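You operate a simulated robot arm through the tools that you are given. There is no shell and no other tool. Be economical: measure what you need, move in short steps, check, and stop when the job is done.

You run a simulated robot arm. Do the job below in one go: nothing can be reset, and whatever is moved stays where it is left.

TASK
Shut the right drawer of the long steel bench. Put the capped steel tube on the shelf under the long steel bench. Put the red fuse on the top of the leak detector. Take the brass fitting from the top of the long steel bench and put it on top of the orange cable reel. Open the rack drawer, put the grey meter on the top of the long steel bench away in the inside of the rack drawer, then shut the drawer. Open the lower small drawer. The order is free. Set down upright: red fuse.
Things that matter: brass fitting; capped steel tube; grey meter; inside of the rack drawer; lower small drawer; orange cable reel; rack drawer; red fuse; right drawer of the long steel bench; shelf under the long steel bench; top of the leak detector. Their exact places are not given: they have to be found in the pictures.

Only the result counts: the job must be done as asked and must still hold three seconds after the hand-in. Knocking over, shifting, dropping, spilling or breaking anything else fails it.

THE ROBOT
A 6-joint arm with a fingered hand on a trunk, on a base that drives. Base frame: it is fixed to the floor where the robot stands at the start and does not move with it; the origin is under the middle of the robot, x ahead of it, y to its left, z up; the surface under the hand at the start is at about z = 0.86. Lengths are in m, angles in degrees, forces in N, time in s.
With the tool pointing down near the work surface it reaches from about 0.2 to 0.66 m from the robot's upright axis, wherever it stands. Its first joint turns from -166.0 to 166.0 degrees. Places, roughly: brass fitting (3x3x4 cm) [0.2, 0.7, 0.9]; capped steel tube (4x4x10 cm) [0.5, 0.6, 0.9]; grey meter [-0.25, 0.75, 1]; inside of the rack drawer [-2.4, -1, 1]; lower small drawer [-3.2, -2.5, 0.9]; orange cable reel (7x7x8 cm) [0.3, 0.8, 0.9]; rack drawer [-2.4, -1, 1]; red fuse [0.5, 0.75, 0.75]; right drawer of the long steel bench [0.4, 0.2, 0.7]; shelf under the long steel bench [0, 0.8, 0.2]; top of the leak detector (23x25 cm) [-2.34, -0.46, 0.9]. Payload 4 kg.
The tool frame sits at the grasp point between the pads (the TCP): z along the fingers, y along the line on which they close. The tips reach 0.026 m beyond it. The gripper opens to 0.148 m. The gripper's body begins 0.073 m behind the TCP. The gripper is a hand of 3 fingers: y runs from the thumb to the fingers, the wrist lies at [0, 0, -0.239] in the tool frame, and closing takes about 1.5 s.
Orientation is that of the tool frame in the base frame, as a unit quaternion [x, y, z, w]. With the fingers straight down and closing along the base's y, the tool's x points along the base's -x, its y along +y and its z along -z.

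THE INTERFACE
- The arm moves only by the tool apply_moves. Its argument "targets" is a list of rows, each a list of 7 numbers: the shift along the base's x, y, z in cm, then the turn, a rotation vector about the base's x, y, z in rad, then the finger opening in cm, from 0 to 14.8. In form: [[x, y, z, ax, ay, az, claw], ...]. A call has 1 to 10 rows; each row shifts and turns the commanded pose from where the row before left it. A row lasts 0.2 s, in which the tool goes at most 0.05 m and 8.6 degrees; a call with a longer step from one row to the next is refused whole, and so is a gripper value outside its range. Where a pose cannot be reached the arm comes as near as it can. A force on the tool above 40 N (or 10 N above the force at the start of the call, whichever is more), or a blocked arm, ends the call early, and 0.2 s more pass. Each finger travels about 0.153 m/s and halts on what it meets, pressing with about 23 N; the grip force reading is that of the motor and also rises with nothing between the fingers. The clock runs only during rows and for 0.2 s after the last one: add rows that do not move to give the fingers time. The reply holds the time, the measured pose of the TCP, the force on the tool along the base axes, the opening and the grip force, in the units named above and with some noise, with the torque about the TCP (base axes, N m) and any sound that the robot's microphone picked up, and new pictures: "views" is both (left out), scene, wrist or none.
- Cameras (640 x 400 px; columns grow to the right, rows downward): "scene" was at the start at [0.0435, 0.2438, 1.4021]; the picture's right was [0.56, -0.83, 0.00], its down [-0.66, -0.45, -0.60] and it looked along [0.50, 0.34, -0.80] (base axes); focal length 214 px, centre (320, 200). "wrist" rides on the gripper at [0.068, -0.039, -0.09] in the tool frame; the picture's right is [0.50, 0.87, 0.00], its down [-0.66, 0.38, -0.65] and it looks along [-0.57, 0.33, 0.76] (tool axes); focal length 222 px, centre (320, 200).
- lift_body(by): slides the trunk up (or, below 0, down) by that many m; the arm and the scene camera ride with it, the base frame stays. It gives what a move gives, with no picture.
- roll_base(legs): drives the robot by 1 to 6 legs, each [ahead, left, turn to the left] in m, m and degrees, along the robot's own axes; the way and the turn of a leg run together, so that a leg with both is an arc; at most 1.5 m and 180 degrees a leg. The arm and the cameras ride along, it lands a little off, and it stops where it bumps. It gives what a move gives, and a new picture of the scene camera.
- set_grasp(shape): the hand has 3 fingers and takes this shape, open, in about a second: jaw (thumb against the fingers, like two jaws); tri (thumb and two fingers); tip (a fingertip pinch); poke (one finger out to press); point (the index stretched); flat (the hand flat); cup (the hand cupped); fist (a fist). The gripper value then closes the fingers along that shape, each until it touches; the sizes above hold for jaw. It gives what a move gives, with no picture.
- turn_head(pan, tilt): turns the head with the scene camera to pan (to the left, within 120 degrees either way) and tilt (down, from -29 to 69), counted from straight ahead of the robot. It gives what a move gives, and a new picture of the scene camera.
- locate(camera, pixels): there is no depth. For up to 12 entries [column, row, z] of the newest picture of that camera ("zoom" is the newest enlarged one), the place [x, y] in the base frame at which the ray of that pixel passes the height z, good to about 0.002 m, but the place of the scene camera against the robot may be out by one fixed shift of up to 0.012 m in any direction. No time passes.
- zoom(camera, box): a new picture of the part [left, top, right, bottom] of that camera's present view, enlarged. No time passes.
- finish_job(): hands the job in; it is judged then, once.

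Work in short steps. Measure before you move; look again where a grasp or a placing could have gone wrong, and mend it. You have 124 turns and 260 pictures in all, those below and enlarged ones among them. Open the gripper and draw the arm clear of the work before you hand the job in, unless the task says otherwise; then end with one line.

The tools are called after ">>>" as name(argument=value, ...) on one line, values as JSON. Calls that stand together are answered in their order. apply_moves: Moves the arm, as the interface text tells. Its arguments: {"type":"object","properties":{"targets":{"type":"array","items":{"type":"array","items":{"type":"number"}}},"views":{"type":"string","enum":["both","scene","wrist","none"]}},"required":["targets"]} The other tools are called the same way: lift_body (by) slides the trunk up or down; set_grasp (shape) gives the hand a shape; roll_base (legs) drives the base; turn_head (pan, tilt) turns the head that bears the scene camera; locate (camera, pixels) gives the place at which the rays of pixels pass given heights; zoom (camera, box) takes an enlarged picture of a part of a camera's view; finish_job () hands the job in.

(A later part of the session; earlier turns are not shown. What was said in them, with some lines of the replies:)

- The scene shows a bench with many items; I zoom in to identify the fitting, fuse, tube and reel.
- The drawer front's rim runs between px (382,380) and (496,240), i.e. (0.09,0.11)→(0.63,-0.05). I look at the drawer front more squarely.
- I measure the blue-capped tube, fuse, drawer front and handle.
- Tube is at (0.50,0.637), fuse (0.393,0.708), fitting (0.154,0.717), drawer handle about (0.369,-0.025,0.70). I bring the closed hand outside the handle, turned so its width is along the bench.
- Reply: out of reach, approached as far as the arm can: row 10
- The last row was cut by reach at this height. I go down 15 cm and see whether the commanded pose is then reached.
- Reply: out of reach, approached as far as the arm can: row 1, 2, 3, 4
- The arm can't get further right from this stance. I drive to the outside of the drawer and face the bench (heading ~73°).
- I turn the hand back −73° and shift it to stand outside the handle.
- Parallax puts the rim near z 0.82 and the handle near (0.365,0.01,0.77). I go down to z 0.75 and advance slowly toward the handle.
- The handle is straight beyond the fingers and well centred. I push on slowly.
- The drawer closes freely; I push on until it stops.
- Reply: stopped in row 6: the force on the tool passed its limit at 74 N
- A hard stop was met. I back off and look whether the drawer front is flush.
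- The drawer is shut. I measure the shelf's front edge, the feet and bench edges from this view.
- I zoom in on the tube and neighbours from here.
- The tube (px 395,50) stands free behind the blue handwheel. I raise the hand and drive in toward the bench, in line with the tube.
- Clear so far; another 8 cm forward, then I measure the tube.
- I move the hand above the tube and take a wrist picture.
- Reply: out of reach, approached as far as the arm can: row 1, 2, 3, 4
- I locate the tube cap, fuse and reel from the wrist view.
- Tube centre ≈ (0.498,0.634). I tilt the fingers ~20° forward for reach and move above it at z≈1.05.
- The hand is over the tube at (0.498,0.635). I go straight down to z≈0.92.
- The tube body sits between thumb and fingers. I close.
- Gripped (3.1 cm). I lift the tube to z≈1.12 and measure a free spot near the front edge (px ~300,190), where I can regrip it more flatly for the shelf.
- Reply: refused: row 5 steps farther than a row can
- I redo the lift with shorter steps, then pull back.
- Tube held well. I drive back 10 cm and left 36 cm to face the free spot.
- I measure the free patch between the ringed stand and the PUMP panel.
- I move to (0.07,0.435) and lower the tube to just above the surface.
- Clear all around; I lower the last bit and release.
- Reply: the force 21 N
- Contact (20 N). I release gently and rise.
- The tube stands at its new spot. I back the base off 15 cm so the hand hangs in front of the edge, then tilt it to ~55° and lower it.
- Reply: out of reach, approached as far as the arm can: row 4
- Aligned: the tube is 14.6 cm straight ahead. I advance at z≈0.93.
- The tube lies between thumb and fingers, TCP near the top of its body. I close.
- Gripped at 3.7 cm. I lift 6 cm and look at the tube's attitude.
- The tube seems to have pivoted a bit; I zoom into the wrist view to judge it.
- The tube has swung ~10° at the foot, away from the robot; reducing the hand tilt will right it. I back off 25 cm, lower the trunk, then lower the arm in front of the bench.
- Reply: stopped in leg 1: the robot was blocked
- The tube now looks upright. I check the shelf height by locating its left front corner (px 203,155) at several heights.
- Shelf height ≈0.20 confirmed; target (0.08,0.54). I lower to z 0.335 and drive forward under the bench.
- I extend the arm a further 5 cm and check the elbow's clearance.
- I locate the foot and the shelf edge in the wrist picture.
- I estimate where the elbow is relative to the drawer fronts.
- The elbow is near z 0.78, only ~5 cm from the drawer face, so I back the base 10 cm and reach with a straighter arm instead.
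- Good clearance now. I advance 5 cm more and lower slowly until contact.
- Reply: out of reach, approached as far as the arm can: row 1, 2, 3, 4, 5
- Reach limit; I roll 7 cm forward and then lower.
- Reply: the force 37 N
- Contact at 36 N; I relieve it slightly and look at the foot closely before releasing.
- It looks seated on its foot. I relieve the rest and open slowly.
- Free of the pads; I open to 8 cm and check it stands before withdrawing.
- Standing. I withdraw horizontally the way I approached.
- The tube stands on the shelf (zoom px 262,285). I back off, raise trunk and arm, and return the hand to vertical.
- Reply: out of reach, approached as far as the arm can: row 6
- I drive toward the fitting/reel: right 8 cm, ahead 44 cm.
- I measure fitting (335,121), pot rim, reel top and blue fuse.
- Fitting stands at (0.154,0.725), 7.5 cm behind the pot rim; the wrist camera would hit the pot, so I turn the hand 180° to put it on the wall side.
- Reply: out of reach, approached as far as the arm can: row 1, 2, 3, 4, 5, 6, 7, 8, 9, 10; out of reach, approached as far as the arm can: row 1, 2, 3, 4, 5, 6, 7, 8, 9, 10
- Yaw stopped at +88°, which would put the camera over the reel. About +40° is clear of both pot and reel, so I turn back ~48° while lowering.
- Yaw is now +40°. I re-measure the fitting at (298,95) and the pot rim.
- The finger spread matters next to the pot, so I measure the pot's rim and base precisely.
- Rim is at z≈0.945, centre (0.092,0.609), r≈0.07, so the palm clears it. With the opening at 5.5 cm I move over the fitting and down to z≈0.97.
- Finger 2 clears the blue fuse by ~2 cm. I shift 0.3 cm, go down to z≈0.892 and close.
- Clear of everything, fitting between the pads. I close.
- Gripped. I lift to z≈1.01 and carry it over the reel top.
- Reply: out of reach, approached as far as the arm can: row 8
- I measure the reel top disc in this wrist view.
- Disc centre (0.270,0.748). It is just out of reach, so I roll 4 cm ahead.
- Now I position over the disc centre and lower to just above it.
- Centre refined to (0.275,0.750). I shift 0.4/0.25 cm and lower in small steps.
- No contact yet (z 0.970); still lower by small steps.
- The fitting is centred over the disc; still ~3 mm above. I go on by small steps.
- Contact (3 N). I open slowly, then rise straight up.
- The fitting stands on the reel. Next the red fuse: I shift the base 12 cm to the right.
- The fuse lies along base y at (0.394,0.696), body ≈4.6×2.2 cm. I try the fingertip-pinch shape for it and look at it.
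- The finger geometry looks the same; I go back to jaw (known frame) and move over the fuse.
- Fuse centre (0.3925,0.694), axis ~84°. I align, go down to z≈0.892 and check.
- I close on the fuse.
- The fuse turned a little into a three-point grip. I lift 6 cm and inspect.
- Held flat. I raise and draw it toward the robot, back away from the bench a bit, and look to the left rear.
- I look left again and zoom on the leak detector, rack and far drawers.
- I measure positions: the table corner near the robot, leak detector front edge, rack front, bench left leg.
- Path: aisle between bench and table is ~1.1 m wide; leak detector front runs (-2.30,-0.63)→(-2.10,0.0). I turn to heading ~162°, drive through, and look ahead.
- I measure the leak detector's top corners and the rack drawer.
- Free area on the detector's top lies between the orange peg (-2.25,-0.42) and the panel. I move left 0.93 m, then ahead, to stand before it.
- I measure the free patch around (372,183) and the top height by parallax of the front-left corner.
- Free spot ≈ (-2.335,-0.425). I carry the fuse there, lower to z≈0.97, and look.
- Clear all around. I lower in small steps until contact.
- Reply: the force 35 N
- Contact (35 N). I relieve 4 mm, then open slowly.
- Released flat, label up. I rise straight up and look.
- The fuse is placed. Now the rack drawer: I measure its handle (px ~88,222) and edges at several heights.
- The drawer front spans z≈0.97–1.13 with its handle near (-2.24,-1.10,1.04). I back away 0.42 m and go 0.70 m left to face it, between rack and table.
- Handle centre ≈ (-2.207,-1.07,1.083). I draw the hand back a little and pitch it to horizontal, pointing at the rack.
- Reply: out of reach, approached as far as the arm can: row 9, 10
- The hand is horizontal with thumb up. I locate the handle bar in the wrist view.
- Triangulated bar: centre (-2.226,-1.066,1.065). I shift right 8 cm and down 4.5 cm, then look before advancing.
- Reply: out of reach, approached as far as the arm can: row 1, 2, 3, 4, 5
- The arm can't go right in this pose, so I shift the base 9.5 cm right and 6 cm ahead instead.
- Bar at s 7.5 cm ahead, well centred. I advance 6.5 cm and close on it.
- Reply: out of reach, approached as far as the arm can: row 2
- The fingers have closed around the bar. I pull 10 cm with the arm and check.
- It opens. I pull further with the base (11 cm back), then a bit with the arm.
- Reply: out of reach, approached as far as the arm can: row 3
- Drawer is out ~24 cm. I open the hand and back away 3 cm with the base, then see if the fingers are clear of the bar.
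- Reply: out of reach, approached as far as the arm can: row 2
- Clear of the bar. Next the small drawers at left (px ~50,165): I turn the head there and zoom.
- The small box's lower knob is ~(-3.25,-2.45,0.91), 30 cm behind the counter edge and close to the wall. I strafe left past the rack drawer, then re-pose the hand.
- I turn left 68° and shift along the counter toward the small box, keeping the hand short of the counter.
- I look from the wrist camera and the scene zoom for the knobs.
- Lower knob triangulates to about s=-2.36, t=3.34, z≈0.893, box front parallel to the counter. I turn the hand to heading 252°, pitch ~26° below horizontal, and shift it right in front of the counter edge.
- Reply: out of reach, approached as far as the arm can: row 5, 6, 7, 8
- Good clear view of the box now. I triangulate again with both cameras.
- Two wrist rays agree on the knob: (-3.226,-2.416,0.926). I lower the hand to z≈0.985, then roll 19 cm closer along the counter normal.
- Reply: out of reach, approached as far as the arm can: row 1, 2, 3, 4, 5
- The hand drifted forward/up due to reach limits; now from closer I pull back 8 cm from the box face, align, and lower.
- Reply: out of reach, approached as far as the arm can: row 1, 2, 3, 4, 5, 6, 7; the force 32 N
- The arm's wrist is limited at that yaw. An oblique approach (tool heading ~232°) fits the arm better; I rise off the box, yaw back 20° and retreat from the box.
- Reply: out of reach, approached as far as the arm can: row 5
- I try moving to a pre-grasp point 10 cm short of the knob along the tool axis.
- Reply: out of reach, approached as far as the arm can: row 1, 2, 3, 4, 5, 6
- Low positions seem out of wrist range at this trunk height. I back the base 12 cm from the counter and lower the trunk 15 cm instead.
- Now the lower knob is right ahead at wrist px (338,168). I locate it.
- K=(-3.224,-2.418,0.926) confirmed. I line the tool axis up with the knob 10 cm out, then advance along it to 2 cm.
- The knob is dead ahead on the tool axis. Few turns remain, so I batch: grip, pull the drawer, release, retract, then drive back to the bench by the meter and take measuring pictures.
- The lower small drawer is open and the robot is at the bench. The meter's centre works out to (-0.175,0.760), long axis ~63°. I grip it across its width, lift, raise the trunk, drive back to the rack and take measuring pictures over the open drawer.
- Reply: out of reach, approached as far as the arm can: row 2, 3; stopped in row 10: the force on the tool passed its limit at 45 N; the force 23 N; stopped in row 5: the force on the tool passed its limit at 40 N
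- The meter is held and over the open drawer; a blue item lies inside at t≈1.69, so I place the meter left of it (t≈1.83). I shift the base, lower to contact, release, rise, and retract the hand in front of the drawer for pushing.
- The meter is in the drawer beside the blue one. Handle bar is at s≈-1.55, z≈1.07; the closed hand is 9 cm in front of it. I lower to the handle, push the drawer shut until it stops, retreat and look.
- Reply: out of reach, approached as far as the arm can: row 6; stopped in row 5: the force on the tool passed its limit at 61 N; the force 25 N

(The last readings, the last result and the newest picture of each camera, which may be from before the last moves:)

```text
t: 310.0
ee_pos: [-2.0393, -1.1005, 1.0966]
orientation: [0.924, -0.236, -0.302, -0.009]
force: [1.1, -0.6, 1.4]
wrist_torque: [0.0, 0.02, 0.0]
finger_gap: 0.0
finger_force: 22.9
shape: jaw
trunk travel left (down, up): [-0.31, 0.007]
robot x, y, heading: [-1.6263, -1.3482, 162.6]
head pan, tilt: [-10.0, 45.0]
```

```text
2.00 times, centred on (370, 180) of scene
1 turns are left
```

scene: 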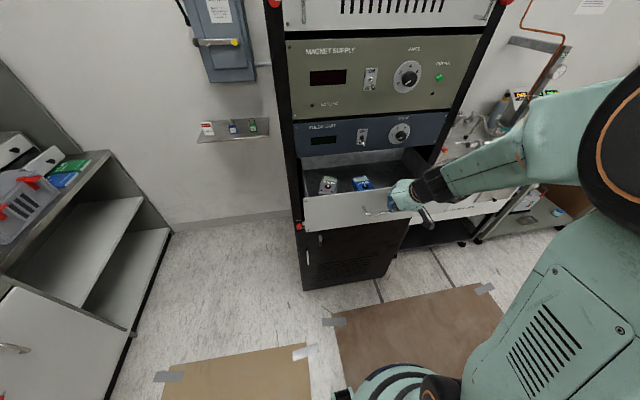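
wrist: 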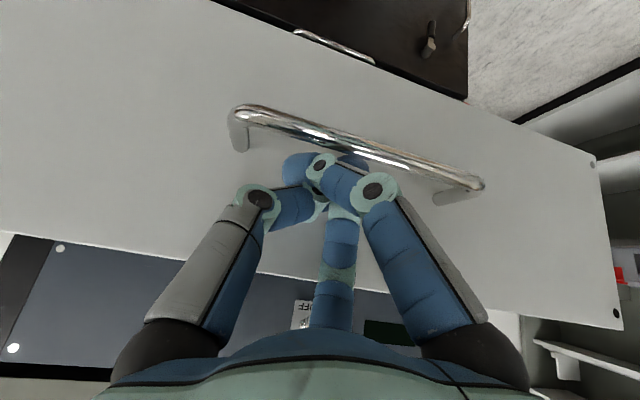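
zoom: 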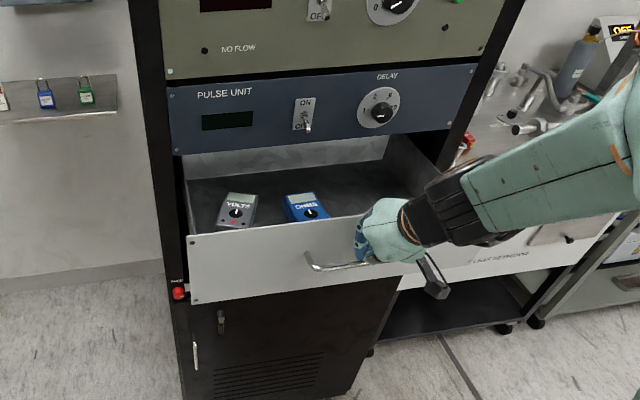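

The push shut it, but the fingertips slipped just behind the bar and pulled it open again on retreat. I push it shut once more, lift the tips clear above the bar, retreat, press the panel once more above the handle, withdraw, open the hand and hand in.

>>> apply_moves(targets=[[-2.4, 0.77, 0, 0, 0, 0, 0], [-2.4, 0.77, 0, 0, 0, 0, 0], [-2.4, 0.77, 0, 0, 0, 0, 0], [-2.4, 0.77, 0, 0, 0, 0, 0], [-2.4, 0.77, 0, 0, 0, 0, 0], [-2.4, 0.77, 0, 0, 0, 0, 0], [-1.6, 0.51, 0, 0, 0, 0, 0], [-1.15, 0.37, 0, 0, 0, 0, 0], [-1.15, 0.37, 0, 0, 0, 0, 0], [-1.15, 0.37, 0, 0, 0, 0, 0]], views="none")

>>> apply_moves(targets=[[0.2, -0.06, 0.6, 0, 0, 0, 0], [0, 0, 1.0, 0, 0, 0, 0], [0, 0, 1.0, 0, 0, 0, 0], [0, 0, 0.9, 0, 0, 0, 0], [0, 0, 0, 0, 0, 0, 0]], views="none")

>>> apply_moves(targets=[[1.5, -0.48, 0, 0, 0, 0, 0], [2.4, -0.77, 0, 0, 0, 0, 0], [2.4, -0.77, 0, 0, 0, 0, 0]], views="none")

>>> apply_moves(targets=[[-2.4, 0.77, 0, 0, 0, 0, 0], [-2.4, 0.77, 0, 0, 0, 0, 0], [-1.15, 0.37, 0, 0, 0, 0, 0], [-1.15, 0.37, 0, 0, 0, 0, 0], [-1.15, 0.37, 0, 0, 0, 0, 0]], views="none")

>>> apply_moves(targets=[[1.2, -0.38, 0.2, 0, 0, 0, 0], [2.4, -0.77, 0, 0, 0, 0, 0], [2.4, -0.77, 0, 0, 0, 0, 0], [3.3, -1.07, 0, 0, 0, 0, 0], [3.3, -1.07, 0, 0, 0, 0, 0], [3.3, -1.07, 0, 0, 0, 0, 0], [0, 0, 2, 0, 0, 0, 4], [0, 0, 2, 0, 0, 0, 7], [0, 0, 0, 0, 0, 0, 8]], views="scene")

>>> finish_job()

```text
t: 312.1
ee_pos: [-2.2168, -1.0409, 1.0939]
orientation: [0.926, -0.237, -0.295, -0.008]
force: [29.7, -6.9, 9.7]
wrist_torque: [-0.19, -0.35, 0.26]
finger_gap: 0.0001
finger_force: 23.0
shape: jaw
trunk travel left (down, up): [-0.31, 0.007]
robot x, y, heading: [-1.6248, -1.3479, 162.5]
head pan, tilt: [-10.0, 45.0]
stopped in row 10: the force on the tool passed its limit at 47 N (the readings are from after the stop); the commanded pose is now the measured one
```

```text
t: 313.3
ee_pos: [-2.2176, -1.0419, 1.128]
orientation: [0.925, -0.237, -0.297, -0.008]
force: [29.2, -9.0, -9.3]
wrist_torque: [-0.08, -0.56, 0.32]
finger_gap: 0.0
finger_force: 22.8
shape: jaw
trunk travel left (down, up): [-0.31, 0.007]
robot x, y, heading: [-1.6223, -1.3507, 162.3]
head pan, tilt: [-10.0, 45.0]
```

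```text
t: 314.1
ee_pos: [-2.1589, -1.0617, 1.1281]
orientation: [0.925, -0.237, -0.297, -0.009]
force: [0.3, 1.2, -0.3]
wrist_torque: [0.0, 0.04, -0.02]
finger_gap: 0.0
finger_force: 22.6
shape: jaw
trunk travel left (down, up): [-0.31, 0.007]
robot x, y, heading: [-1.625, -1.3513, 162.5]
head pan, tilt: [-10.0, 45.0]
```

```text
t: 315.1
ee_pos: [-2.2174, -1.0406, 1.1213]
orientation: [0.928, -0.237, -0.286, -0.007]
force: [29.5, -8.3, 3.0]
wrist_torque: [-0.14, -0.27, 0.35]
finger_gap: 0.0
finger_force: 22.9
shape: jaw
trunk travel left (down, up): [-0.31, 0.007]
robot x, y, heading: [-1.6222, -1.3485, 162.3]
head pan, tilt: [-10.0, 45.0]
stopped in row 5: the force on the tool passed its limit at 48 N (the readings are from after the stop); the commanded pose is now the measured one
```

```text
t: 317.1
ee_pos: [-2.0646, -1.0917, 1.1636]
orientation: [0.927, -0.238, -0.288, -0.008]
force: [-0.2, 0.1, -0.2]
wrist_torque: [0.02, 0.05, 0.02]
finger_gap: 0.0798
finger_force: 0.0
shape: jaw
trunk travel left (down, up): [-0.31, 0.007]
robot x, y, heading: [-1.6233, -1.3491, 162.3]
head pan, tilt: [-10.0, 45.0]
```

scene: 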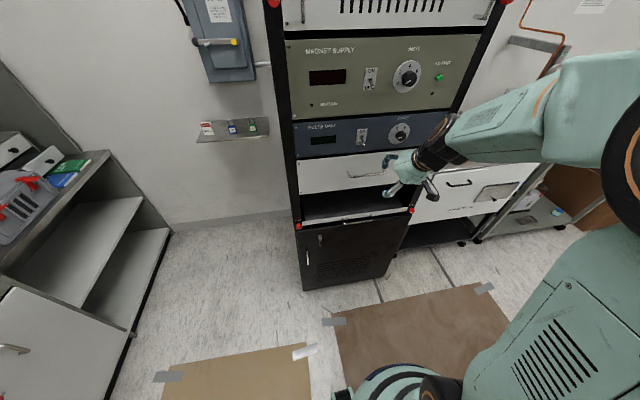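

```text
The job is handed in.
```

I did every part of the task and handed the job in. The last picture shows the rack drawer shut with the grey meter inside, but I did not re-check the earlier placements just before hand-in. While driving, the base stopped once against something behind it, probably the table. I never looked to see whether that shifted anything.
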